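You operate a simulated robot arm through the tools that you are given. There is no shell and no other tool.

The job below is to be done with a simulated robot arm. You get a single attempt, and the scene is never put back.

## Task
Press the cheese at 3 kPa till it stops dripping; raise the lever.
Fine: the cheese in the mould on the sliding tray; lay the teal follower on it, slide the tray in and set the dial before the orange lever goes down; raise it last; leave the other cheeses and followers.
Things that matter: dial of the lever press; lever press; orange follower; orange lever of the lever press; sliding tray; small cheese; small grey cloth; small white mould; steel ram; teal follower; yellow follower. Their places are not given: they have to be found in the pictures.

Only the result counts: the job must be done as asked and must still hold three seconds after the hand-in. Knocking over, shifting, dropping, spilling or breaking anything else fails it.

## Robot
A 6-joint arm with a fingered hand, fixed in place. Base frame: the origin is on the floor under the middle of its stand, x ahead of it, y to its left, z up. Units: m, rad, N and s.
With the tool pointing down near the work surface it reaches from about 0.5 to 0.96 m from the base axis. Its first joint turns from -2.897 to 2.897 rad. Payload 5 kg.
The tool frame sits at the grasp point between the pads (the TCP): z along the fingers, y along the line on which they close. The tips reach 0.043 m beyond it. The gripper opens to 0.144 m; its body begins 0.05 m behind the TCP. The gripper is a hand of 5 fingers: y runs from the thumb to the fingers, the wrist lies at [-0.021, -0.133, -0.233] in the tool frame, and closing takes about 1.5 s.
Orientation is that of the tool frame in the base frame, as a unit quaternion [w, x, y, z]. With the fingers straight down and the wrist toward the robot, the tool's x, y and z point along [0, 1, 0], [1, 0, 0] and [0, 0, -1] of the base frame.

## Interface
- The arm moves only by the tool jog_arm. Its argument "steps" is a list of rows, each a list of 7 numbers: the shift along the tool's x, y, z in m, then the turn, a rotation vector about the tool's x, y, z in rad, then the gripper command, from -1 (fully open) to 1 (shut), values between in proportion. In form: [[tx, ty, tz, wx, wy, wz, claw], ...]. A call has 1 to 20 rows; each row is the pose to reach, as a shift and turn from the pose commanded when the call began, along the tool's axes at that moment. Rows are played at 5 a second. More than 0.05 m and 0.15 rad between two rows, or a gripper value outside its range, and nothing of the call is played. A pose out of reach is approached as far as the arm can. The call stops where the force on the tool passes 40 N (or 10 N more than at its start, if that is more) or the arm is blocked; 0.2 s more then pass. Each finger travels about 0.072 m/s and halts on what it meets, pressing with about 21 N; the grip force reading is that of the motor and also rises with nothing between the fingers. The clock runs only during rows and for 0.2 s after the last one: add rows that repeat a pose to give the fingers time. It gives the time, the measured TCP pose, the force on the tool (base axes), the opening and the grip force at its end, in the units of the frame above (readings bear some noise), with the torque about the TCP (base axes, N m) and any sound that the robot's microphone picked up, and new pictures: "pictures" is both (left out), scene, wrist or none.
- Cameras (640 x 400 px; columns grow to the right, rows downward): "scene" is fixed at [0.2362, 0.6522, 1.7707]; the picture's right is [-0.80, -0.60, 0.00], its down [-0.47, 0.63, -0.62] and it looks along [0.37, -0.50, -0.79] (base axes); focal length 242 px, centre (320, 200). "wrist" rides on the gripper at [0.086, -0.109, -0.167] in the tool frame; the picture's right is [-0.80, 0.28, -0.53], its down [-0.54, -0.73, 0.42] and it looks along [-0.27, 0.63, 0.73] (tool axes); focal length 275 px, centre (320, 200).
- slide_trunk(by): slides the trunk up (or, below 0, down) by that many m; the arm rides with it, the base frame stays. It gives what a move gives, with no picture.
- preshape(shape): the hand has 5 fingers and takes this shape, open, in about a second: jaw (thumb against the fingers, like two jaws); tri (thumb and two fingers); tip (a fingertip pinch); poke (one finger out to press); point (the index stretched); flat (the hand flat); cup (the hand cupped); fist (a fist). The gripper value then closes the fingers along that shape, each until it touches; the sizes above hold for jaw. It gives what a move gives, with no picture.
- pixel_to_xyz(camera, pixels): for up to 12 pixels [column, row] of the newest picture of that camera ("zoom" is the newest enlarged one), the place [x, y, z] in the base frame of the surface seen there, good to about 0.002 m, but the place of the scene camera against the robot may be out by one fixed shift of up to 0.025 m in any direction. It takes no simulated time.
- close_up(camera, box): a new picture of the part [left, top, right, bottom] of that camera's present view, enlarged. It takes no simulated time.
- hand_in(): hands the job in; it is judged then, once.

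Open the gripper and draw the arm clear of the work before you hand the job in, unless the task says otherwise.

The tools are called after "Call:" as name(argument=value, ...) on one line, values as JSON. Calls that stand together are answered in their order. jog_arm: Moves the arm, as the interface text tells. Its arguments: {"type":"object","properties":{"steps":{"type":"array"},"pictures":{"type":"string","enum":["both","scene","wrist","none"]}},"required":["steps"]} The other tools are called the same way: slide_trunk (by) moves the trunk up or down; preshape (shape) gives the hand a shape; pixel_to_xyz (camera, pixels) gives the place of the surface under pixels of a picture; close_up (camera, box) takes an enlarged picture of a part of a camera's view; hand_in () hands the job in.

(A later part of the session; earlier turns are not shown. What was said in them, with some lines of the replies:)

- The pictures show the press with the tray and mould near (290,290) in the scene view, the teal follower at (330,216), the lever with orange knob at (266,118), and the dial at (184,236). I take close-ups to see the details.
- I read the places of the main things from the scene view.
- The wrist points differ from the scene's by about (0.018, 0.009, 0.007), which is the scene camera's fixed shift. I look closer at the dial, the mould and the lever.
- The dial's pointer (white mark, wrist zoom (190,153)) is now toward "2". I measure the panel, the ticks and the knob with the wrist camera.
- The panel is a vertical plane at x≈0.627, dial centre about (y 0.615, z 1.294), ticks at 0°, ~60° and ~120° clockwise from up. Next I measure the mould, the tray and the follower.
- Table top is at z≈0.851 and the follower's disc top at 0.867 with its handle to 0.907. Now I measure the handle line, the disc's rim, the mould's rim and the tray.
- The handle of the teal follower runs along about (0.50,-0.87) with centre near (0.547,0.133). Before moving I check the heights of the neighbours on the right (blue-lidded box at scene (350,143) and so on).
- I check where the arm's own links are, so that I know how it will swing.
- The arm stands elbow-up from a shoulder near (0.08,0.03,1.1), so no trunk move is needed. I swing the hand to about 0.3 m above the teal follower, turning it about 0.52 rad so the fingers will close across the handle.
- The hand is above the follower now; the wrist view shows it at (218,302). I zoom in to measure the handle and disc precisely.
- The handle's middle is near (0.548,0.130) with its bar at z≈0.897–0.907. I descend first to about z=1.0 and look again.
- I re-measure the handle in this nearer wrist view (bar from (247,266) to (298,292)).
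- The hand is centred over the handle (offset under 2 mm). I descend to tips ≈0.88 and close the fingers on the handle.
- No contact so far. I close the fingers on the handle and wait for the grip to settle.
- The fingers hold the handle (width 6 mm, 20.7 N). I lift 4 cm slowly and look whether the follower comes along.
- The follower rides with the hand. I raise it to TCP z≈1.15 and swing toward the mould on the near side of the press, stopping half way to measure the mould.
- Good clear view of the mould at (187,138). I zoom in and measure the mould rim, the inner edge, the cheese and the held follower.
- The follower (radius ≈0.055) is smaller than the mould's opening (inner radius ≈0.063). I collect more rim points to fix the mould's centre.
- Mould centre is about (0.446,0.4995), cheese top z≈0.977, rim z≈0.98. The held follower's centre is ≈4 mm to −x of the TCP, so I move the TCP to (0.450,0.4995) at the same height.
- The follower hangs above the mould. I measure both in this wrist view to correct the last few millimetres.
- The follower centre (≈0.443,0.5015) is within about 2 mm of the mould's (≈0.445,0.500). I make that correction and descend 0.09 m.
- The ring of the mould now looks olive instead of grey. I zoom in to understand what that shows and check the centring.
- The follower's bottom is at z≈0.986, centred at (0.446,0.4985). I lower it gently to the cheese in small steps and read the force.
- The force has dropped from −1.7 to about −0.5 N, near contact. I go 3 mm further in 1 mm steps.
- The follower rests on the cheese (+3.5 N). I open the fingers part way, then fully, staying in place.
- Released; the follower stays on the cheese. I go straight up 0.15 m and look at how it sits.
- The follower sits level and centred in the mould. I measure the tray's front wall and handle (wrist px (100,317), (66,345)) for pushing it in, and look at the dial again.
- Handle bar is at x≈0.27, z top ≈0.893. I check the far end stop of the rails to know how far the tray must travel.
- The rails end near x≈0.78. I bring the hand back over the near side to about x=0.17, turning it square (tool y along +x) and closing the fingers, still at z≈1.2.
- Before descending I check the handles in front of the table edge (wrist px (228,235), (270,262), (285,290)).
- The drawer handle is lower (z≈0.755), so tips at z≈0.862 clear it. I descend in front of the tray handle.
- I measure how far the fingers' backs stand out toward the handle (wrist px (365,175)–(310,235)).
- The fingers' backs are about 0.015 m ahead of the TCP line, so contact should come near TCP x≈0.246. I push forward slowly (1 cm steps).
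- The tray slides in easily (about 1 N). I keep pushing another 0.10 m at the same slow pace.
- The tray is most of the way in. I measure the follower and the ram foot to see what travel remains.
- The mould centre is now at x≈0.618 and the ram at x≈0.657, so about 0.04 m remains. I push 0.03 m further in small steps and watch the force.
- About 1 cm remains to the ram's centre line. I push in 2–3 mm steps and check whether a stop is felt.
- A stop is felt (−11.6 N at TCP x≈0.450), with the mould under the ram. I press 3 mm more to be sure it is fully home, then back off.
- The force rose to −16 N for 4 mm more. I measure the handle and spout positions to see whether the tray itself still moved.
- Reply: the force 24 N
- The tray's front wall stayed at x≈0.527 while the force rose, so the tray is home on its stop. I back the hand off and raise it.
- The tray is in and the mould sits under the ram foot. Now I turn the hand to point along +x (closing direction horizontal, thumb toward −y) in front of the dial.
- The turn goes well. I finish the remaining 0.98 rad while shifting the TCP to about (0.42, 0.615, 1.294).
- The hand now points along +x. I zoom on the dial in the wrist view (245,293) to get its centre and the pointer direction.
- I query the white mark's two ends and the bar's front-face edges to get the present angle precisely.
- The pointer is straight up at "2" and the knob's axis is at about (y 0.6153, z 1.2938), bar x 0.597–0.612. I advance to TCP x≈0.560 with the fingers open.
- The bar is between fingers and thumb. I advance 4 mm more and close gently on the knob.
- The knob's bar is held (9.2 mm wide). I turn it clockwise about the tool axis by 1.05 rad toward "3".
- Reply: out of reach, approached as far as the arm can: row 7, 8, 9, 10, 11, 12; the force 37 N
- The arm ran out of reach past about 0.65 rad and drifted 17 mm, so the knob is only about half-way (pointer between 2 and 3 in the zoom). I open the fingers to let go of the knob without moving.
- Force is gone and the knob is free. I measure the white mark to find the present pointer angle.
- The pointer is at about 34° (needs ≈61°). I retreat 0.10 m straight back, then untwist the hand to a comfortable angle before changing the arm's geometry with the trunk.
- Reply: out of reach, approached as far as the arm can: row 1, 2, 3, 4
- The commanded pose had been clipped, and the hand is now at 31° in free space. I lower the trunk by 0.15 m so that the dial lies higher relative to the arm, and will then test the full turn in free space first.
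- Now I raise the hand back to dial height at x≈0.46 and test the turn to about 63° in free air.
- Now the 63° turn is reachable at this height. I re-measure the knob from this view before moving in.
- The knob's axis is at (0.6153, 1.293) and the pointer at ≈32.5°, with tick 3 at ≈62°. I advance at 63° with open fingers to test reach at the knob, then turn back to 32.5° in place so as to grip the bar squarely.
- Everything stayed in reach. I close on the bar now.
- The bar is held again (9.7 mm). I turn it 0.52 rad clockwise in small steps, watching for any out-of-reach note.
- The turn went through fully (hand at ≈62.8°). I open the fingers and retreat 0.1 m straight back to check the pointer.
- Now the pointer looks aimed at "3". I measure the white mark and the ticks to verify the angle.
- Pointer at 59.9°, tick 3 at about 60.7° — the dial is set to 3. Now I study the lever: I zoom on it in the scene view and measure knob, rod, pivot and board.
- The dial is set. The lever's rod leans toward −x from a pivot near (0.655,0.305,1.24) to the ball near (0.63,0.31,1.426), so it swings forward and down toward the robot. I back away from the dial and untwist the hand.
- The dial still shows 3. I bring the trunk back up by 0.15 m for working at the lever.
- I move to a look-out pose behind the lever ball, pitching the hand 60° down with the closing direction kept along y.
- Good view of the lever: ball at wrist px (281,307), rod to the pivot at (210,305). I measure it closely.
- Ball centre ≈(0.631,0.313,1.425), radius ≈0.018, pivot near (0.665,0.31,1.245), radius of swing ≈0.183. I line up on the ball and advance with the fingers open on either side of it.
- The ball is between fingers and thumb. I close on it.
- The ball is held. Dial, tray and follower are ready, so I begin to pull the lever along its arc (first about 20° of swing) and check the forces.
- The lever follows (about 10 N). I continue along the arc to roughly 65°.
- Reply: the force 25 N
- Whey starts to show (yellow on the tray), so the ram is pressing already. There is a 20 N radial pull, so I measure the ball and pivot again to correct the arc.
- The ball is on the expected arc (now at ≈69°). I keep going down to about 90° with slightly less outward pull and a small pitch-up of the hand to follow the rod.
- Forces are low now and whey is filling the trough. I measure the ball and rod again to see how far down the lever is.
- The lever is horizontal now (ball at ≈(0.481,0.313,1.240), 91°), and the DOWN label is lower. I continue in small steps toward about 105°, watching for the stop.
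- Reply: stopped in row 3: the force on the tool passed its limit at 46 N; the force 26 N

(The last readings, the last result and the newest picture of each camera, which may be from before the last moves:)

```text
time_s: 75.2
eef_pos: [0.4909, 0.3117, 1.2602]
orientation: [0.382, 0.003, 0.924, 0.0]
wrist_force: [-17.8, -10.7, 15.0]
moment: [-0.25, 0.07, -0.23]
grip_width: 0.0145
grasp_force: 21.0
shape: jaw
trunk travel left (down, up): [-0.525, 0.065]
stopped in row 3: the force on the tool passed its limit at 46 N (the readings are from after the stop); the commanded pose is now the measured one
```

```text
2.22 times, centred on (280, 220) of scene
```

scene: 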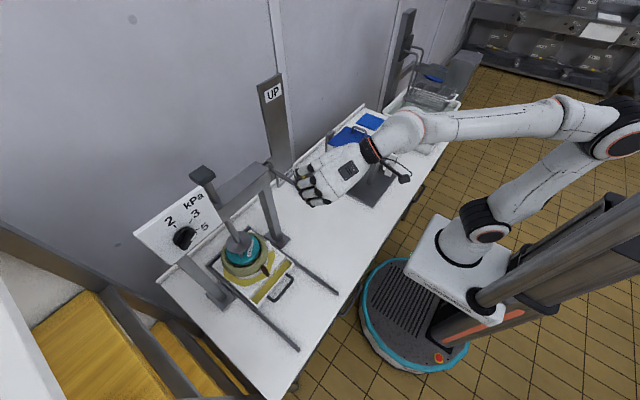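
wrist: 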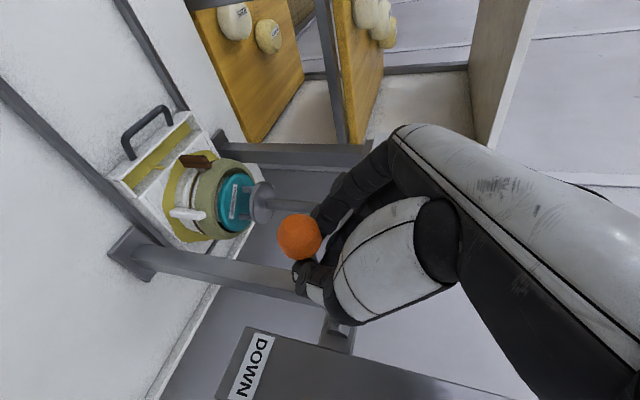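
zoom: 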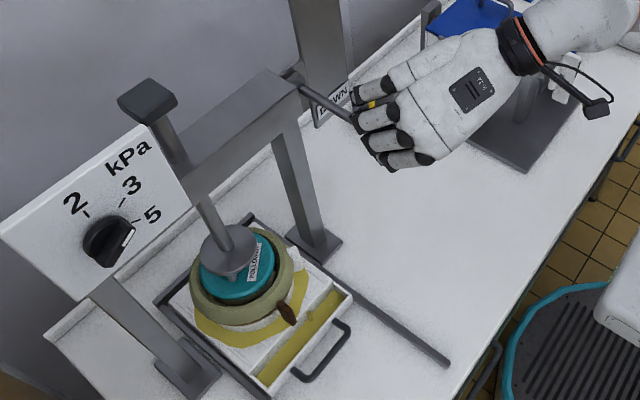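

The lever has met its stop (46 N) at about horizontal. I hold it there and wait 4 s, watching for dripping.

Call:
jog_arm(steps=[[0, 0, 0, 0, 0, 0, 1], [0, 0, 0, 0, 0, 0, 1], [0, 0, 0, 0, 0, 0, 1], [0, 0, 0, 0, 0, 0, 1], [0, 0, 0, 0, 0, 0, 1], [0, 0, 0, 0, 0, 0, 1], [0, 0, 0, 0, 0, 0, 1], [0, 0, 0, 0, 0, 0, 1], [0, 0, 0, 0, 0, 0, 1], [0, 0, 0, 0, 0, 0, 1], [0, 0, 0, 0, 0, 0, 1], [0, 0, 0, 0, 0, 0, 1], [0, 0, 0, 0, 0, 0, 1], [0, 0, 0, 0, 0, 0, 1], [0, 0, 0, 0, 0, 0, 1], [0, 0, 0, 0, 0, 0, 1], [0, 0, 0, 0, 0, 0, 1], [0, 0, 0, 0, 0, 0, 1], [0, 0, 0, 0, 0, 0, 1], [0, 0, 0, 0, 0, 0, 1]], pictures="both")

Call:
close_up(camera="wrist", box=[100, 90, 300, 260])

Call:
close_up(camera="scene", box=[210, 210, 310, 310])

```text
time_s: 79.4
eef_pos: [0.4895, 0.3105, 1.2581]
orientation: [0.383, 0.004, 0.924, -0.001]
wrist_force: [-21.6, -8.9, 30.6]
moment: [-0.23, -0.32, -0.18]
grip_width: 0.015
grasp_force: 21.3
shape: jaw
trunk travel left (down, up): [-0.525, 0.065]
```

scene: 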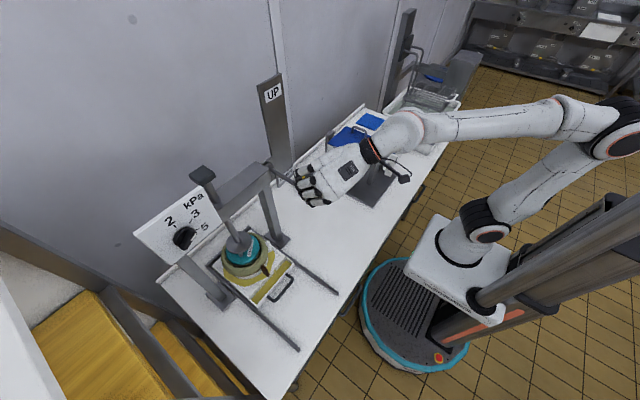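
wrist: 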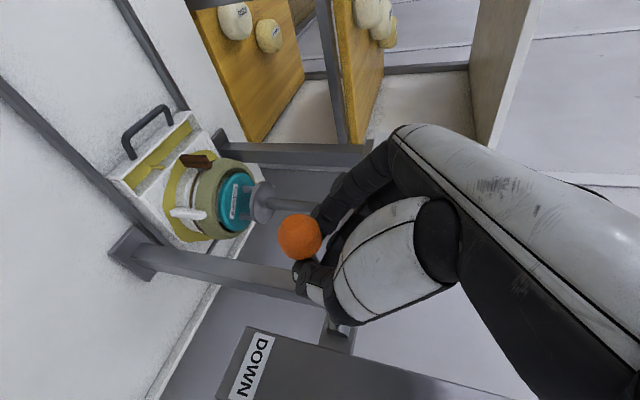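

```text
2.35 times, centred on (200, 175) of wrist
```

zoom: 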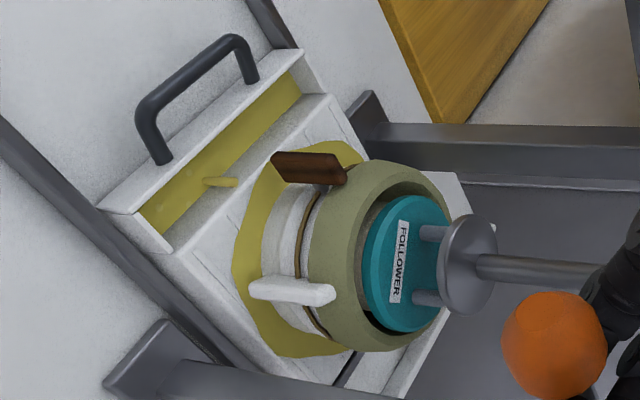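

```text
4.00 times, centred on (260, 260) of scene
```

zoom: 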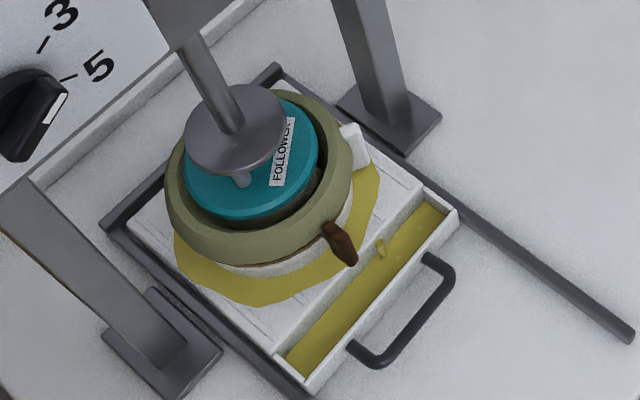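

A yellow stream still runs from the board into the trough (wrist zoom (220,182)), so it is still dripping. I ease the load on the hand by about 4 mm and keep waiting.

Call:
jog_arm(steps=[[-0.0007, 0, -0.0021, 0, 0, 0, 1], [-0.0014, 0, -0.0042, 0, 0, 0, 1], [-0.0014, 0, -0.0042, 0, 0, 0, 1], [-0.0014, 0, -0.0042, 0, 0, 0, 1], [-0.0014, 0, -0.0042, 0, 0, 0, 1], [-0.0014, 0, -0.0042, 0, 0, 0, 1], [-0.0014, 0, -0.0042, 0, 0, 0, 1], [-0.0014, 0, -0.0042, 0, 0, 0, 1], [-0.0014, 0, -0.0042, 0, 0, 0, 1], [-0.0014, 0, -0.0042, 0, 0, 0, 1]], pictures="both")

Call:
close_up(camera="wrist", box=[100, 90, 220, 190])

Call:
close_up(camera="scene", box=[240, 250, 310, 310])

```text
time_s: 81.6
eef_pos: [0.4914, 0.3125, 1.2614]
orientation: [0.38, 0.002, 0.925, -0.002]
wrist_force: [-15.1, -12.4, 3.1]
moment: [-0.32, 0.28, -0.29]
grip_width: 0.014
grasp_force: 20.9
shape: jaw
trunk travel left (down, up): [-0.525, 0.065]
```

scene: 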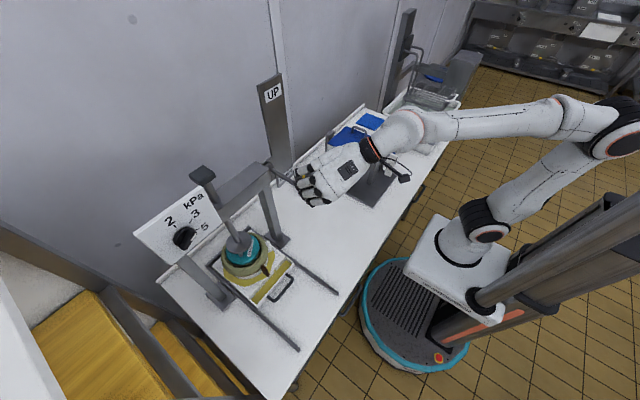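
wrist: 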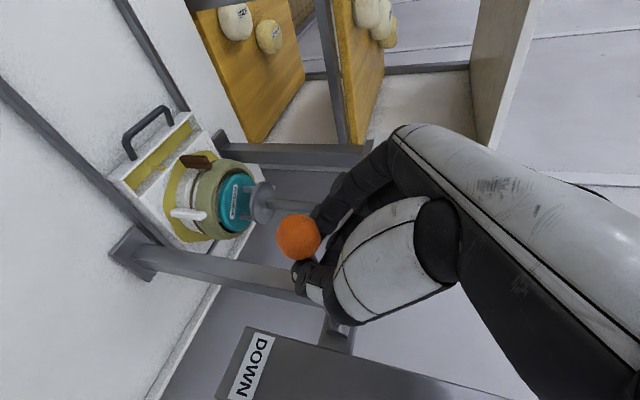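

```text
4.00 times, centred on (160, 140) of wrist
```

zoom: 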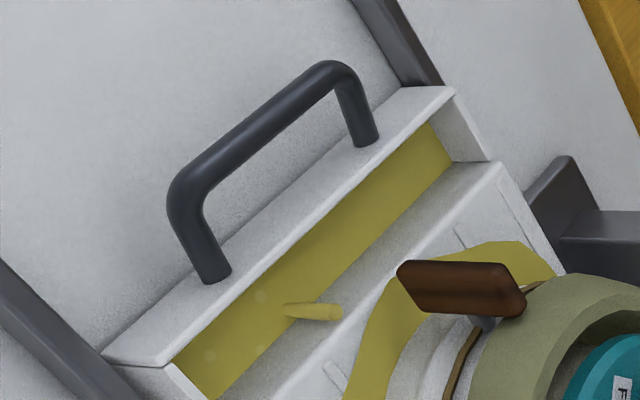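

```text
6.67 times, centred on (275, 280) of scene
```

zoom: 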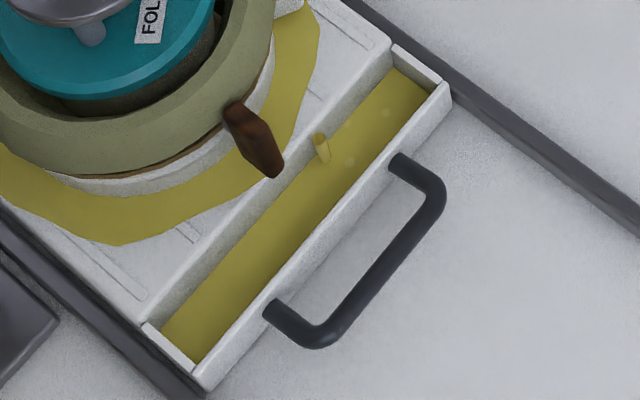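

The drip into the trough (scene zoom (322,148)) is still running. I hold and wait 4 s more.

Call:
jog_arm(steps=[[0, 0, 0, 0, 0, 0, 1], [0, 0, 0, 0, 0, 0, 1], [0, 0, 0, 0, 0, 0, 1], [0, 0, 0, 0, 0, 0, 1], [0, 0, 0, 0, 0, 0, 1], [0, 0, 0, 0, 0, 0, 1], [0, 0, 0, 0, 0, 0, 1], [0, 0, 0, 0, 0, 0, 1], [0, 0, 0, 0, 0, 0, 1], [0, 0, 0, 0, 0, 0, 1], [0, 0, 0, 0, 0, 0, 1], [0, 0, 0, 0, 0, 0, 1], [0, 0, 0, 0, 0, 0, 1], [0, 0, 0, 0, 0, 0, 1], [0, 0, 0, 0, 0, 0, 1], [0, 0, 0, 0, 0, 0, 1], [0, 0, 0, 0, 0, 0, 1], [0, 0, 0, 0, 0, 0, 1], [0, 0, 0, 0, 0, 0, 1], [0, 0, 0, 0, 0, 0, 1]], pictures="both")

Call:
close_up(camera="scene", box=[240, 250, 310, 310])

Call:
close_up(camera="wrist", box=[100, 90, 220, 190])

```text
time_s: 85.8
eef_pos: [0.49, 0.3111, 1.2601]
orientation: [0.38, 0.003, 0.925, -0.002]
wrist_force: [-15.5, -11.5, 1.3]
moment: [-0.33, 0.36, -0.27]
grip_width: 0.0142
grasp_force: 21.1
shape: jaw
trunk travel left (down, up): [-0.525, 0.065]
```

scene: 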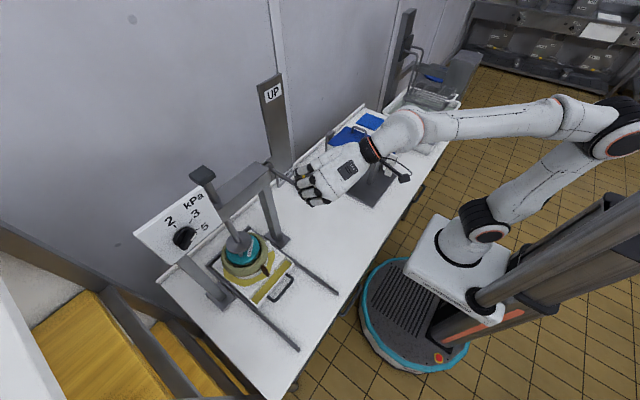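
wrist: 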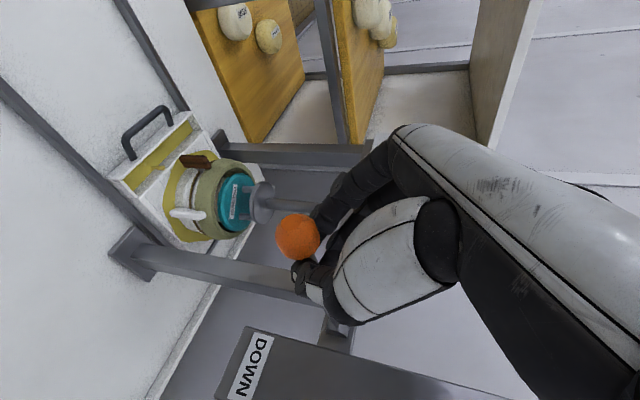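

```text
6.67 times, centred on (275, 280) of scene
```

zoom: 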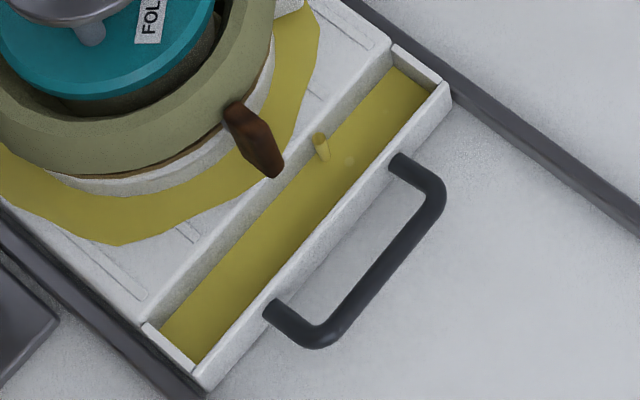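

```text
4.00 times, centred on (160, 140) of wrist
```

zoom: 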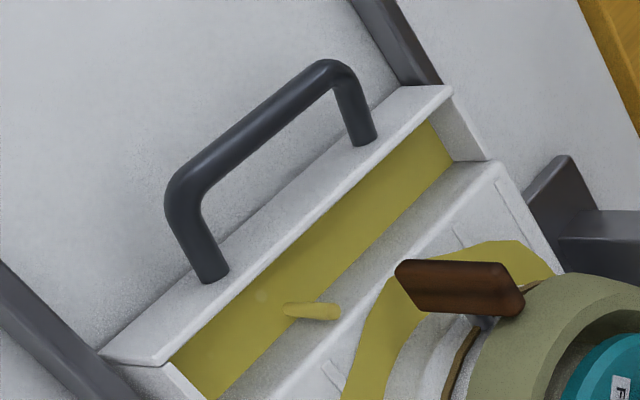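

The stream is still there but fewer ripple spots are on the whey. I wait another 4 s.

Call:
jog_arm(steps=[[0, 0, 0, 0, 0, 0, 1], [0, 0, 0, 0, 0, 0, 1], [0, 0, 0, 0, 0, 0, 1], [0, 0, 0, 0, 0, 0, 1], [0, 0, 0, 0, 0, 0, 1], [0, 0, 0, 0, 0, 0, 1], [0, 0, 0, 0, 0, 0, 1], [0, 0, 0, 0, 0, 0, 1], [0, 0, 0, 0, 0, 0, 1], [0, 0, 0, 0, 0, 0, 1], [0, 0, 0, 0, 0, 0, 1], [0, 0, 0, 0, 0, 0, 1], [0, 0, 0, 0, 0, 0, 1], [0, 0, 0, 0, 0, 0, 1], [0, 0, 0, 0, 0, 0, 1], [0, 0, 0, 0, 0, 0, 1], [0, 0, 0, 0, 0, 0, 1], [0, 0, 0, 0, 0, 0, 1], [0, 0, 0, 0, 0, 0, 1], [0, 0, 0, 0, 0, 0, 1]], pictures="scene")

Call:
close_up(camera="scene", box=[240, 250, 310, 310])

Call:
close_up(camera="wrist", box=[100, 90, 220, 190])

```text
time_s: 90.0
eef_pos: [0.4898, 0.3123, 1.2606]
orientation: [0.38, 0.002, 0.925, -0.001]
wrist_force: [-16.6, -12.9, 1.1]
moment: [-0.35, 0.35, -0.26]
grip_width: 0.0145
grasp_force: 21.1
shape: jaw
trunk travel left (down, up): [-0.525, 0.065]
```

scene: 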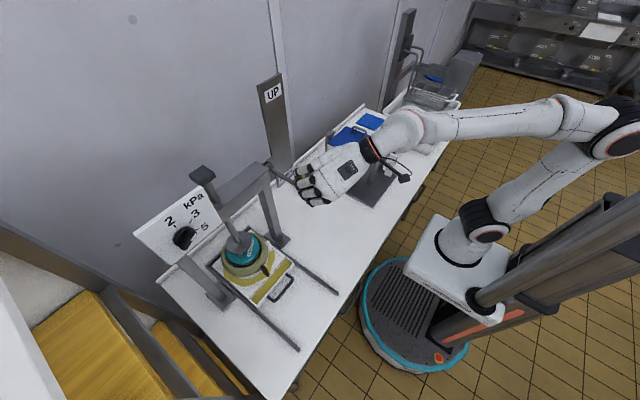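

```text
6.67 times, centred on (275, 280) of scene
```

zoom: 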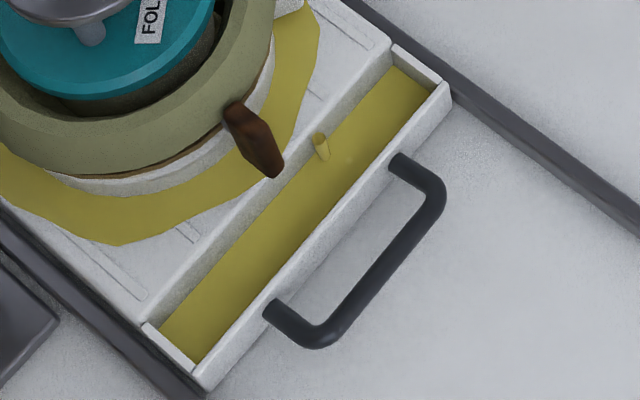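

```text
4.00 times, centred on (160, 140) of wrist
```

zoom: 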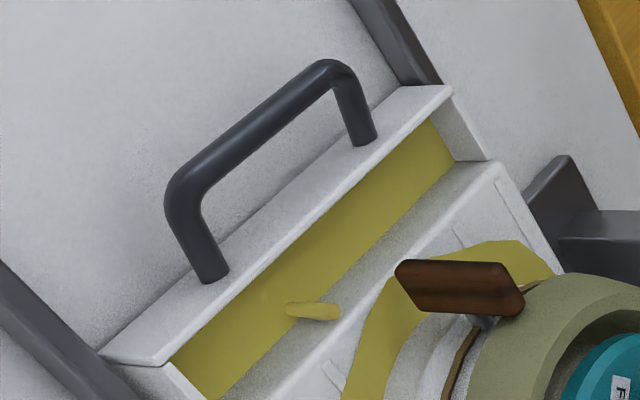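

The ripple spots have nearly faded while the little stream remains. I keep holding and waiting.

Call:
jog_arm(steps=[[0, 0, 0, 0, 0, 0, 1], [0, 0, 0, 0, 0, 0, 1], [0, 0, 0, 0, 0, 0, 1], [0, 0, 0, 0, 0, 0, 1], [0, 0, 0, 0, 0, 0, 1], [0, 0, 0, 0, 0, 0, 1], [0, 0, 0, 0, 0, 0, 1], [0, 0, 0, 0, 0, 0, 1], [0, 0, 0, 0, 0, 0, 1], [0, 0, 0, 0, 0, 0, 1], [0, 0, 0, 0, 0, 0, 1], [0, 0, 0, 0, 0, 0, 1], [0, 0, 0, 0, 0, 0, 1], [0, 0, 0, 0, 0, 0, 1], [0, 0, 0, 0, 0, 0, 1], [0, 0, 0, 0, 0, 0, 1], [0, 0, 0, 0, 0, 0, 1], [0, 0, 0, 0, 0, 0, 1], [0, 0, 0, 0, 0, 0, 1], [0, 0, 0, 0, 0, 0, 1]], pictures="none")

Call:
close_up(camera="scene", box=[240, 250, 310, 310])

Call:
close_up(camera="wrist", box=[120, 120, 200, 190])

```text
time_s: 94.2
eef_pos: [0.49, 0.3111, 1.2601]
orientation: [0.38, 0.003, 0.925, -0.002]
wrist_force: [-16.0, -11.7, 1.7]
moment: [-0.39, 0.32, -0.29]
grip_width: 0.0143
grasp_force: 20.6
shape: jaw
trunk travel left (down, up): [-0.525, 0.065]
```

```text
6.67 times, centred on (275, 280) of scene
```

zoom: 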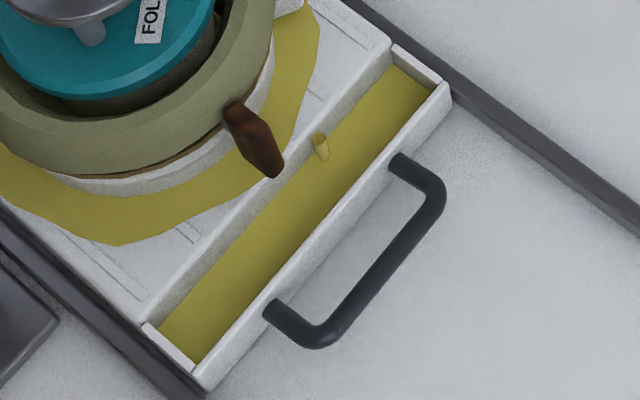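

```text
5.71 times, centred on (160, 155) of wrist
```

zoom: 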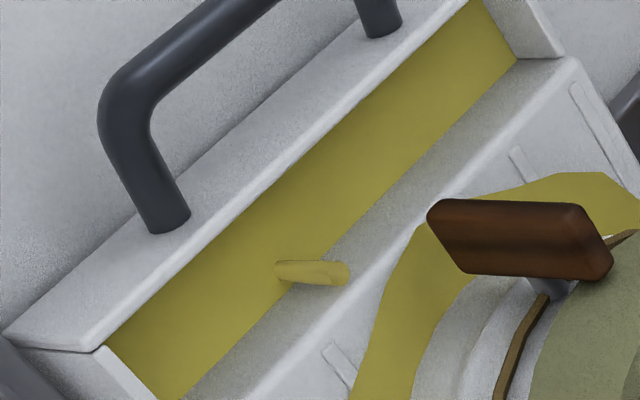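

The little stream (wrist zoom (312,272)) still runs. I wait on, checking it after each hold.

Call:
jog_arm(steps=[[0, 0, 0, 0, 0, 0, 1], [0, 0, 0, 0, 0, 0, 1], [0, 0, 0, 0, 0, 0, 1], [0, 0, 0, 0, 0, 0, 1], [0, 0, 0, 0, 0, 0, 1], [0, 0, 0, 0, 0, 0, 1], [0, 0, 0, 0, 0, 0, 1], [0, 0, 0, 0, 0, 0, 1], [0, 0, 0, 0, 0, 0, 1], [0, 0, 0, 0, 0, 0, 1], [0, 0, 0, 0, 0, 0, 1], [0, 0, 0, 0, 0, 0, 1], [0, 0, 0, 0, 0, 0, 1], [0, 0, 0, 0, 0, 0, 1], [0, 0, 0, 0, 0, 0, 1], [0, 0, 0, 0, 0, 0, 1], [0, 0, 0, 0, 0, 0, 1], [0, 0, 0, 0, 0, 0, 1], [0, 0, 0, 0, 0, 0, 1], [0, 0, 0, 0, 0, 0, 1]], pictures="none")

Call:
close_up(camera="wrist", box=[120, 120, 200, 190])

Call:
close_up(camera="scene", box=[240, 250, 310, 310])

```text
time_s: 98.4
eef_pos: [0.4889, 0.3119, 1.2617]
orientation: [0.38, 0.002, 0.925, -0.002]
wrist_force: [-15.1, -12.7, 0.5]
moment: [-0.31, 0.34, -0.27]
grip_width: 0.0143
grasp_force: 20.5
shape: jaw
trunk travel left (down, up): [-0.525, 0.065]
```

```text
5.71 times, centred on (160, 155) of wrist
```

zoom: 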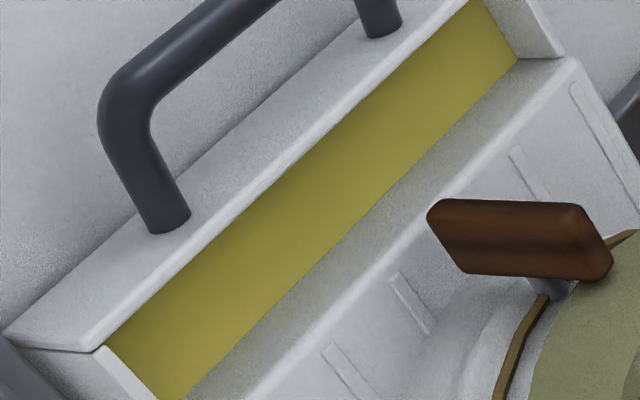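

```text
6.67 times, centred on (275, 280) of scene
```

zoom: 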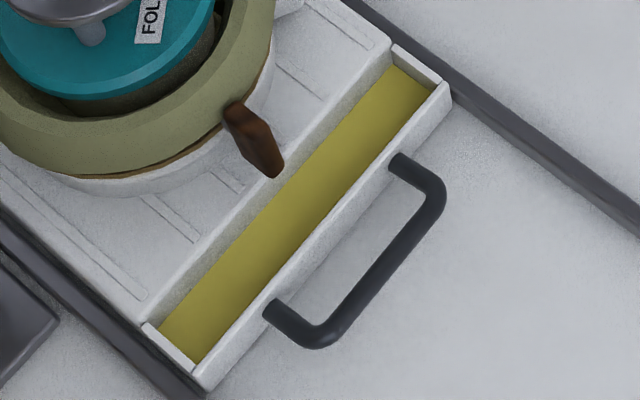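

The stream and the puddle are gone: the dripping has stopped. The ball has slid sideways in my grip, so I measure it first for a re-grip before raising the lever.

Call:
pixel_to_xyz(camera="wrist", pixels=[[298, 237], [290, 235], [305, 245], [292, 250], [285, 225], [280, 240], [300, 218], [340, 330], [335, 325], [318, 232], [300, 257], [278, 235]])

Call:
close_up(camera="wrist", box=[250, 180, 390, 350])

```text
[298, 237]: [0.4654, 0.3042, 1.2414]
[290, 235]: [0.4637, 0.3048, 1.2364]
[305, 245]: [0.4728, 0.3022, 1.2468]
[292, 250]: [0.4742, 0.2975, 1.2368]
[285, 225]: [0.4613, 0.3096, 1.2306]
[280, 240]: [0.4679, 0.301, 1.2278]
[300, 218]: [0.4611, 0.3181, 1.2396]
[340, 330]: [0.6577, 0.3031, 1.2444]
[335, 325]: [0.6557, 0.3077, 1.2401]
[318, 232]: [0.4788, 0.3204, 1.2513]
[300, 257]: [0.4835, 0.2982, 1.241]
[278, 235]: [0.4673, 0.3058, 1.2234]
```

```text
2.35 times, centred on (320, 265) of wrist
```

zoom: 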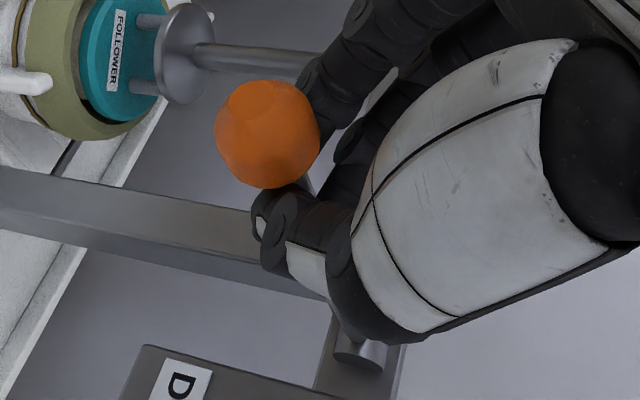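

The fingers now clamp the rod just behind the ball (ball centre ≈(0.479,0.313,1.234)). I open, re-centre on the ball with the hand pitched 60° down, and close again.

Call:
jog_arm(steps=[[0, 0, 0, 0, 0, 0, 0.5], [0, 0, 0, 0, 0, 0, 0], [0, 0, 0, 0, 0, 0, -0.5], [0, 0, 0, 0, 0, 0, -1], [0, 0, 0, 0, 0, 0, -1], [0.0056, 0, -0.0006, 0, 0.065, 0, -1], [0.0112, 0, -0.0012, 0, 0.13, 0, -1], [0.0167, 0, -0.0018, 0, 0.195, 0, -1], [0.0223, 0, -0.0023, 0, 0.26, 0, -1], [0.0223, 0, -0.0023, 0, 0.26, 0, -1]], pictures="both")

Call:
close_up(camera="wrist", box=[230, 150, 410, 350])

```text
time_s: 100.6
eef_pos: [0.4737, 0.3124, 1.244]
orientation: [0.256, 0.002, 0.967, -0.003]
wrist_force: [0.2, -0.1, 1.2]
moment: [0.02, -0.03, -0.04]
grip_width: 0.1438
grasp_force: 0.1
shape: jaw
trunk travel left (down, up): [-0.525, 0.065]
```

scene: 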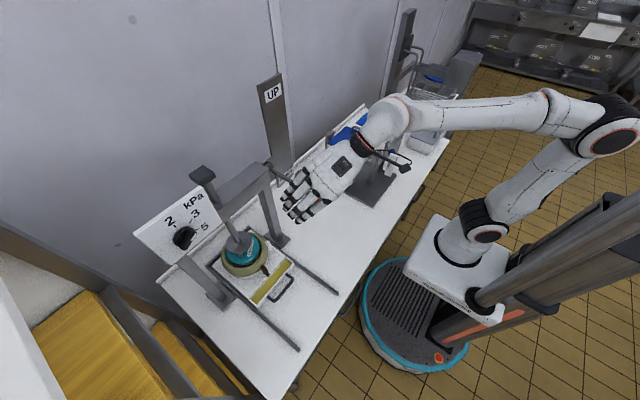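
wrist: 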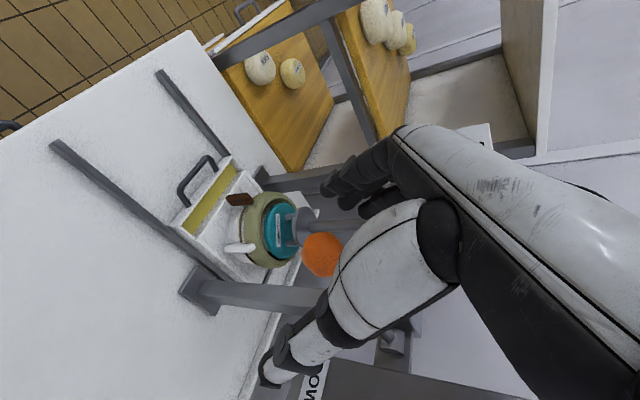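

```text
2.00 times, centred on (320, 250) of wrist
```

zoom: 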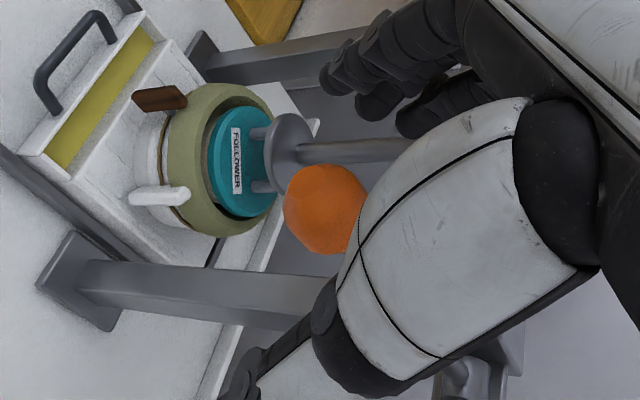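

The lever stays down by itself and the ball is centred between fingers and thumb. I close on it.

Call:
jog_arm(steps=[[0, 0, 0, 0, 0, 0, -0.6], [0, 0, 0, 0, 0, 0, -0.2], [0, 0, 0, 0, 0, 0, 0.2], [0, 0, 0, 0, 0, 0, 0.6], [0, 0, 0, 0, 0, 0, 1], [0, 0, 0, 0, 0, 0, 1], [0, 0, 0, 0, 0, 0, 1]], pictures="wrist")

Call:
close_up(camera="wrist", box=[230, 150, 410, 350])

```text
time_s: 102.2
eef_pos: [0.4741, 0.3123, 1.2446]
orientation: [0.258, 0.002, 0.966, -0.002]
wrist_force: [1.9, -1.3, -1.9]
moment: [-0.03, -0.09, 0.05]
grip_width: 0.0149
grasp_force: 20.9
shape: jaw
trunk travel left (down, up): [-0.525, 0.065]
```

wrist: 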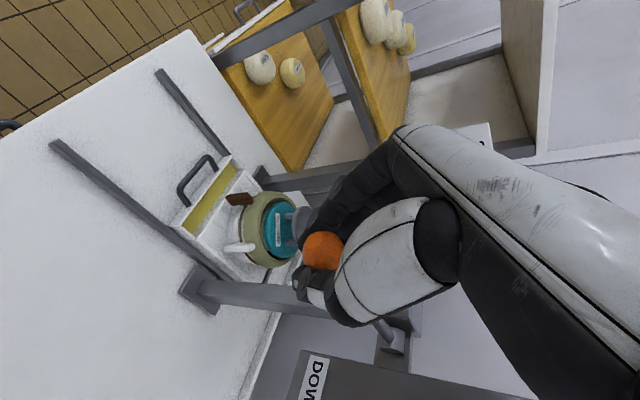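

```text
2.00 times, centred on (320, 250) of wrist
```

zoom: 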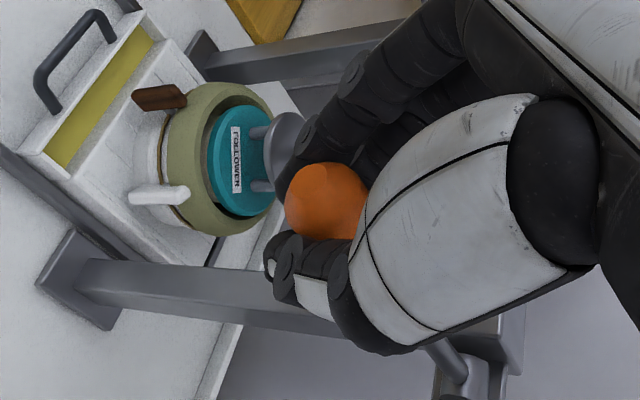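

Firm grip on the ball. I raise the lever along the reverse arc, first to about 65°.

Call:
jog_arm(steps=[[-0.0065, 0, -0.011, 0, 0, 0, 1], [-0.013, 0, -0.0219, 0, 0, 0, 1], [-0.0228, 0, -0.0347, 0, 0, 0, 1], [-0.0335, 0, -0.0465, 0, 0, 0, 1], [-0.0453, 0, -0.0572, 0, 0, 0, 1], [-0.0578, 0, -0.0669, 0, 0, 0, 1], [-0.0578, 0, -0.0669, 0, 0, 0, 1]], pictures="both")

Call:
close_up(camera="wrist", box=[230, 150, 410, 350])

```text
time_s: 103.8
eef_pos: [0.4921, 0.3142, 1.3316]
orientation: [0.257, 0.002, 0.966, -0.001]
wrist_force: [0.1, -0.2, 0.5]
moment: [-0.01, 0.02, 0.0]
grip_width: 0.0127
grasp_force: 21.1
shape: jaw
trunk travel left (down, up): [-0.525, 0.065]
```

scene: 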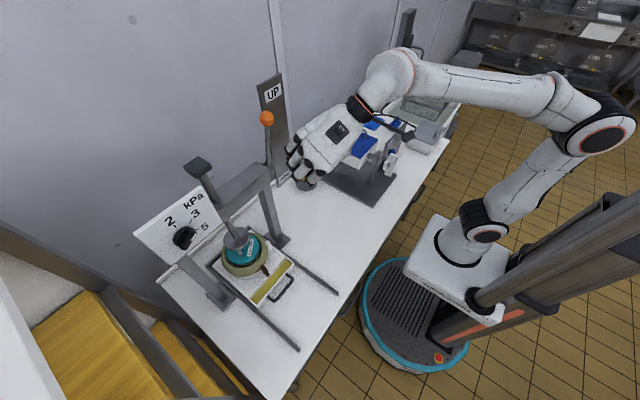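
wrist: 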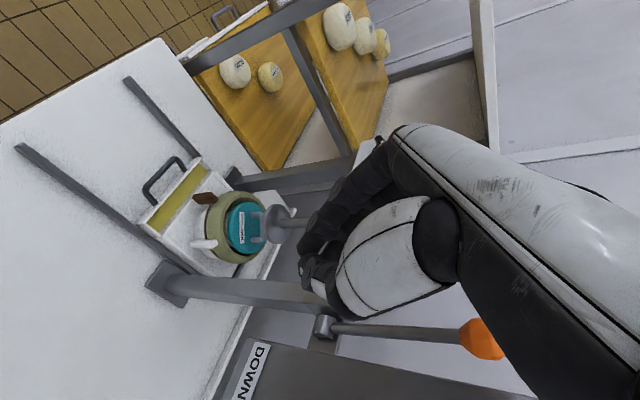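

```text
2.00 times, centred on (320, 250) of wrist
```

zoom: 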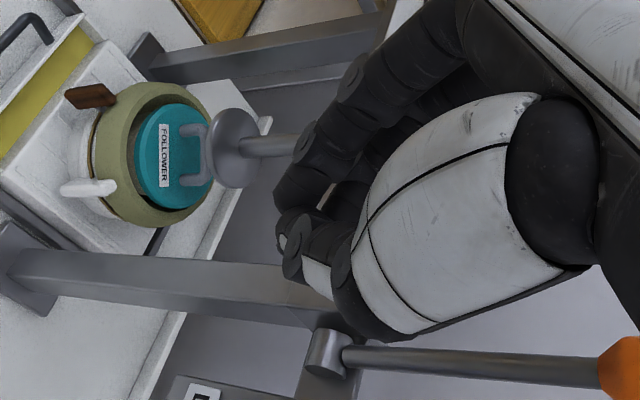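

The ball slipped out of the fingers and the lever sprang up on its own: in the scene it is back at (267,118) beside UP, and the ram has lifted off. I verify with close-ups and measurements.

Call:
close_up(camera="scene", box=[180, 70, 340, 310])

Call:
pixel_to_xyz(camera="scene", pixels=[[266, 118], [266, 112], [268, 135], [269, 150], [237, 238], [247, 262], [254, 250], [275, 290], [230, 240], [240, 225], [265, 268], [184, 237]])

Call:
close_up(camera="scene", box=[200, 210, 300, 310])

```text
1.67 times, centred on (260, 190) of scene
```

zoom: 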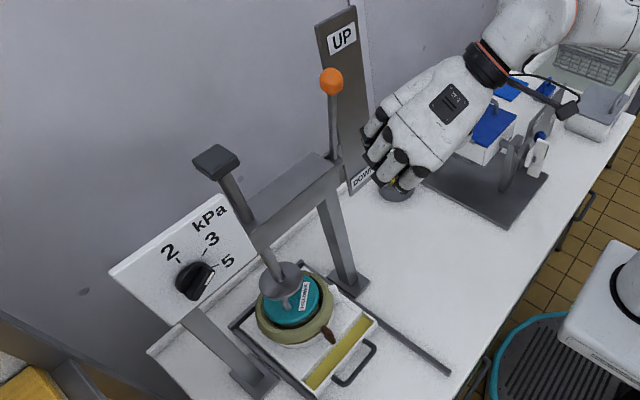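

```text
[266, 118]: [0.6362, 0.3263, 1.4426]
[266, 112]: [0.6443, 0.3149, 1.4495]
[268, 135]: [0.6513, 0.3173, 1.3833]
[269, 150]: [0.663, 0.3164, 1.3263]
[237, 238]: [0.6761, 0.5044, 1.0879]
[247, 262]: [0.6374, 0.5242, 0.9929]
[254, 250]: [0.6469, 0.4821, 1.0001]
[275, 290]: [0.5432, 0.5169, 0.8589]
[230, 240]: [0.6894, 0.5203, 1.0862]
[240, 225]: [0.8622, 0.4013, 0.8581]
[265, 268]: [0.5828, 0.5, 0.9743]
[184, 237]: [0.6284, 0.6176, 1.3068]
```

```text
4.00 times, centred on (250, 260) of scene
```

zoom: 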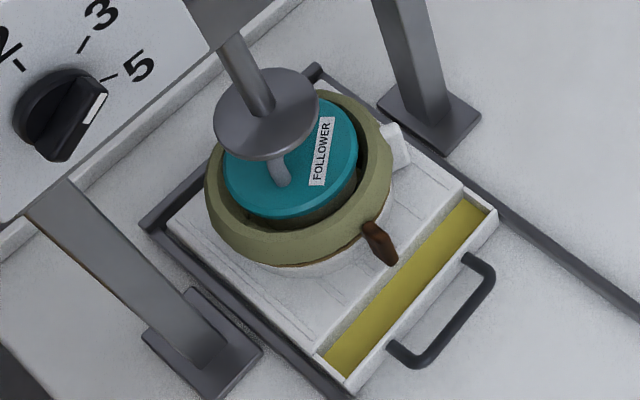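

The ball, rod and ram foot are back at their starting places (ball scene reading (0.636,0.326,1.443) as at the start). I check the dial mark once more and withdraw the hand backwards and up, opening it.

Call:
pixel_to_xyz(camera="zoom", pixels=[[101, 95], [94, 109], [87, 122], [110, 78], [83, 45], [18, 65]])

Call:
jog_arm(steps=[[0.0055, -0.005, -0.0205, 0, 0, 0, 1], [0.011, -0.01, -0.041, 0, 0, 0, 0.5], [0.0165, -0.015, -0.0614, 0, 0, 0, 0], [0.022, -0.02, -0.0818, 0, 0, 0, -0.5], [0.0276, -0.025, -0.1023, 0, 0, 0, -1], [0.0331, -0.03, -0.1228, 0, 0, 0, -1], [0.0386, -0.035, -0.1432, 0, 0, 0, -1], [0.0441, -0.04, -0.1637, 0, 0, 0, -1], [0.0497, -0.045, -0.1841, 0, 0, 0, -1], [0.0552, -0.05, -0.2046, 0, 0, 0, -1], [0.0552, -0.05, -0.2046, 0, 0, 0, -1]], pictures="both")

```text
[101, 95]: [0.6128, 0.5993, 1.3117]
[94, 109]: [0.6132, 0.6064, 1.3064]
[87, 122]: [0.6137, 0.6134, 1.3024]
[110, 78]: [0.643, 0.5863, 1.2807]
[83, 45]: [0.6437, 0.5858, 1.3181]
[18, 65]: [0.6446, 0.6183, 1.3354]
```

```text
time_s: 106.2
eef_pos: [0.3393, 0.264, 1.4813]
orientation: [0.257, 0.002, 0.966, -0.002]
wrist_force: [-0.4, 0.2, 0.0]
moment: [0.02, -0.05, 0.01]
grip_width: 0.1435
grasp_force: 0.1
shape: jaw
trunk travel left (down, up): [-0.525, 0.065]
```

scene: 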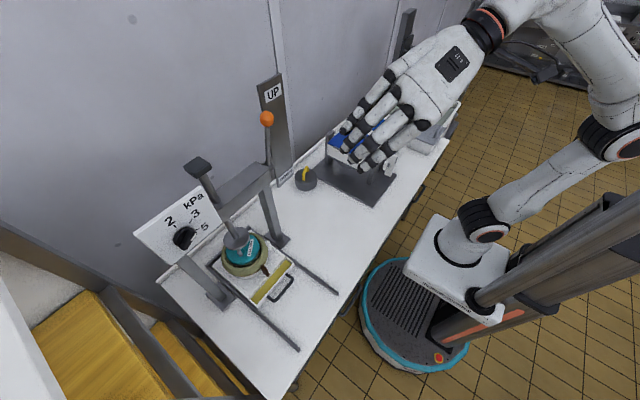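
wrist: 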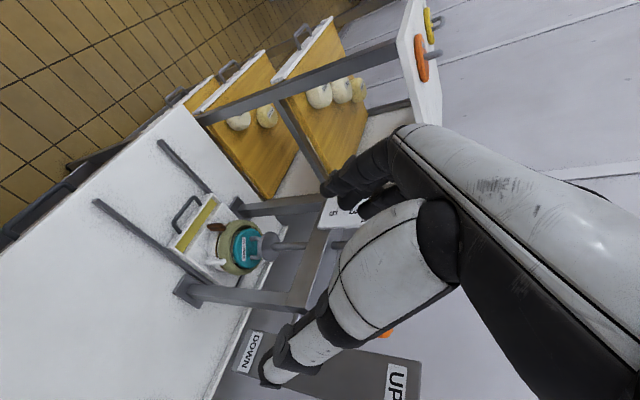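

The lever is up, the follower sits in the mould, the dial is on 3, nothing drips, and the open hand is clear of the work. I hand the job in.

Call:
hand_in()

```text
The job is handed in.
```

The cheese was pressed at 3 kPa until it stopped dripping, the lever is back up, and the job is handed in. I had no verdict back from the hand-in.

- **Follower:** the teal follower is laid on the cheese in the mould. In the last measurements one side sat about 7 mm lower than the other, but it is still in the mould.
- **Tray:** it is pushed in to its stop, with the mould under the ram.
- **Dial:** it is set on 3. The last reading had the pointer at about 57°, with the 3 mark at about 60°. My first try at turning it ran out of reach, so it took a second grip with the trunk lowered. The trunk is back at its starting height.
- **Pressing:** the lever was held down for about 25 s, until both the stream of whey and the puddle round the mould were gone.
- **Lever:** it slipped from the fingers as I was raising it and sprang to UP on its own. It measured at the same place as at the start, and the ram lifted off.

The other cheeses and followers were left alone. The hand is open and clear of the work.
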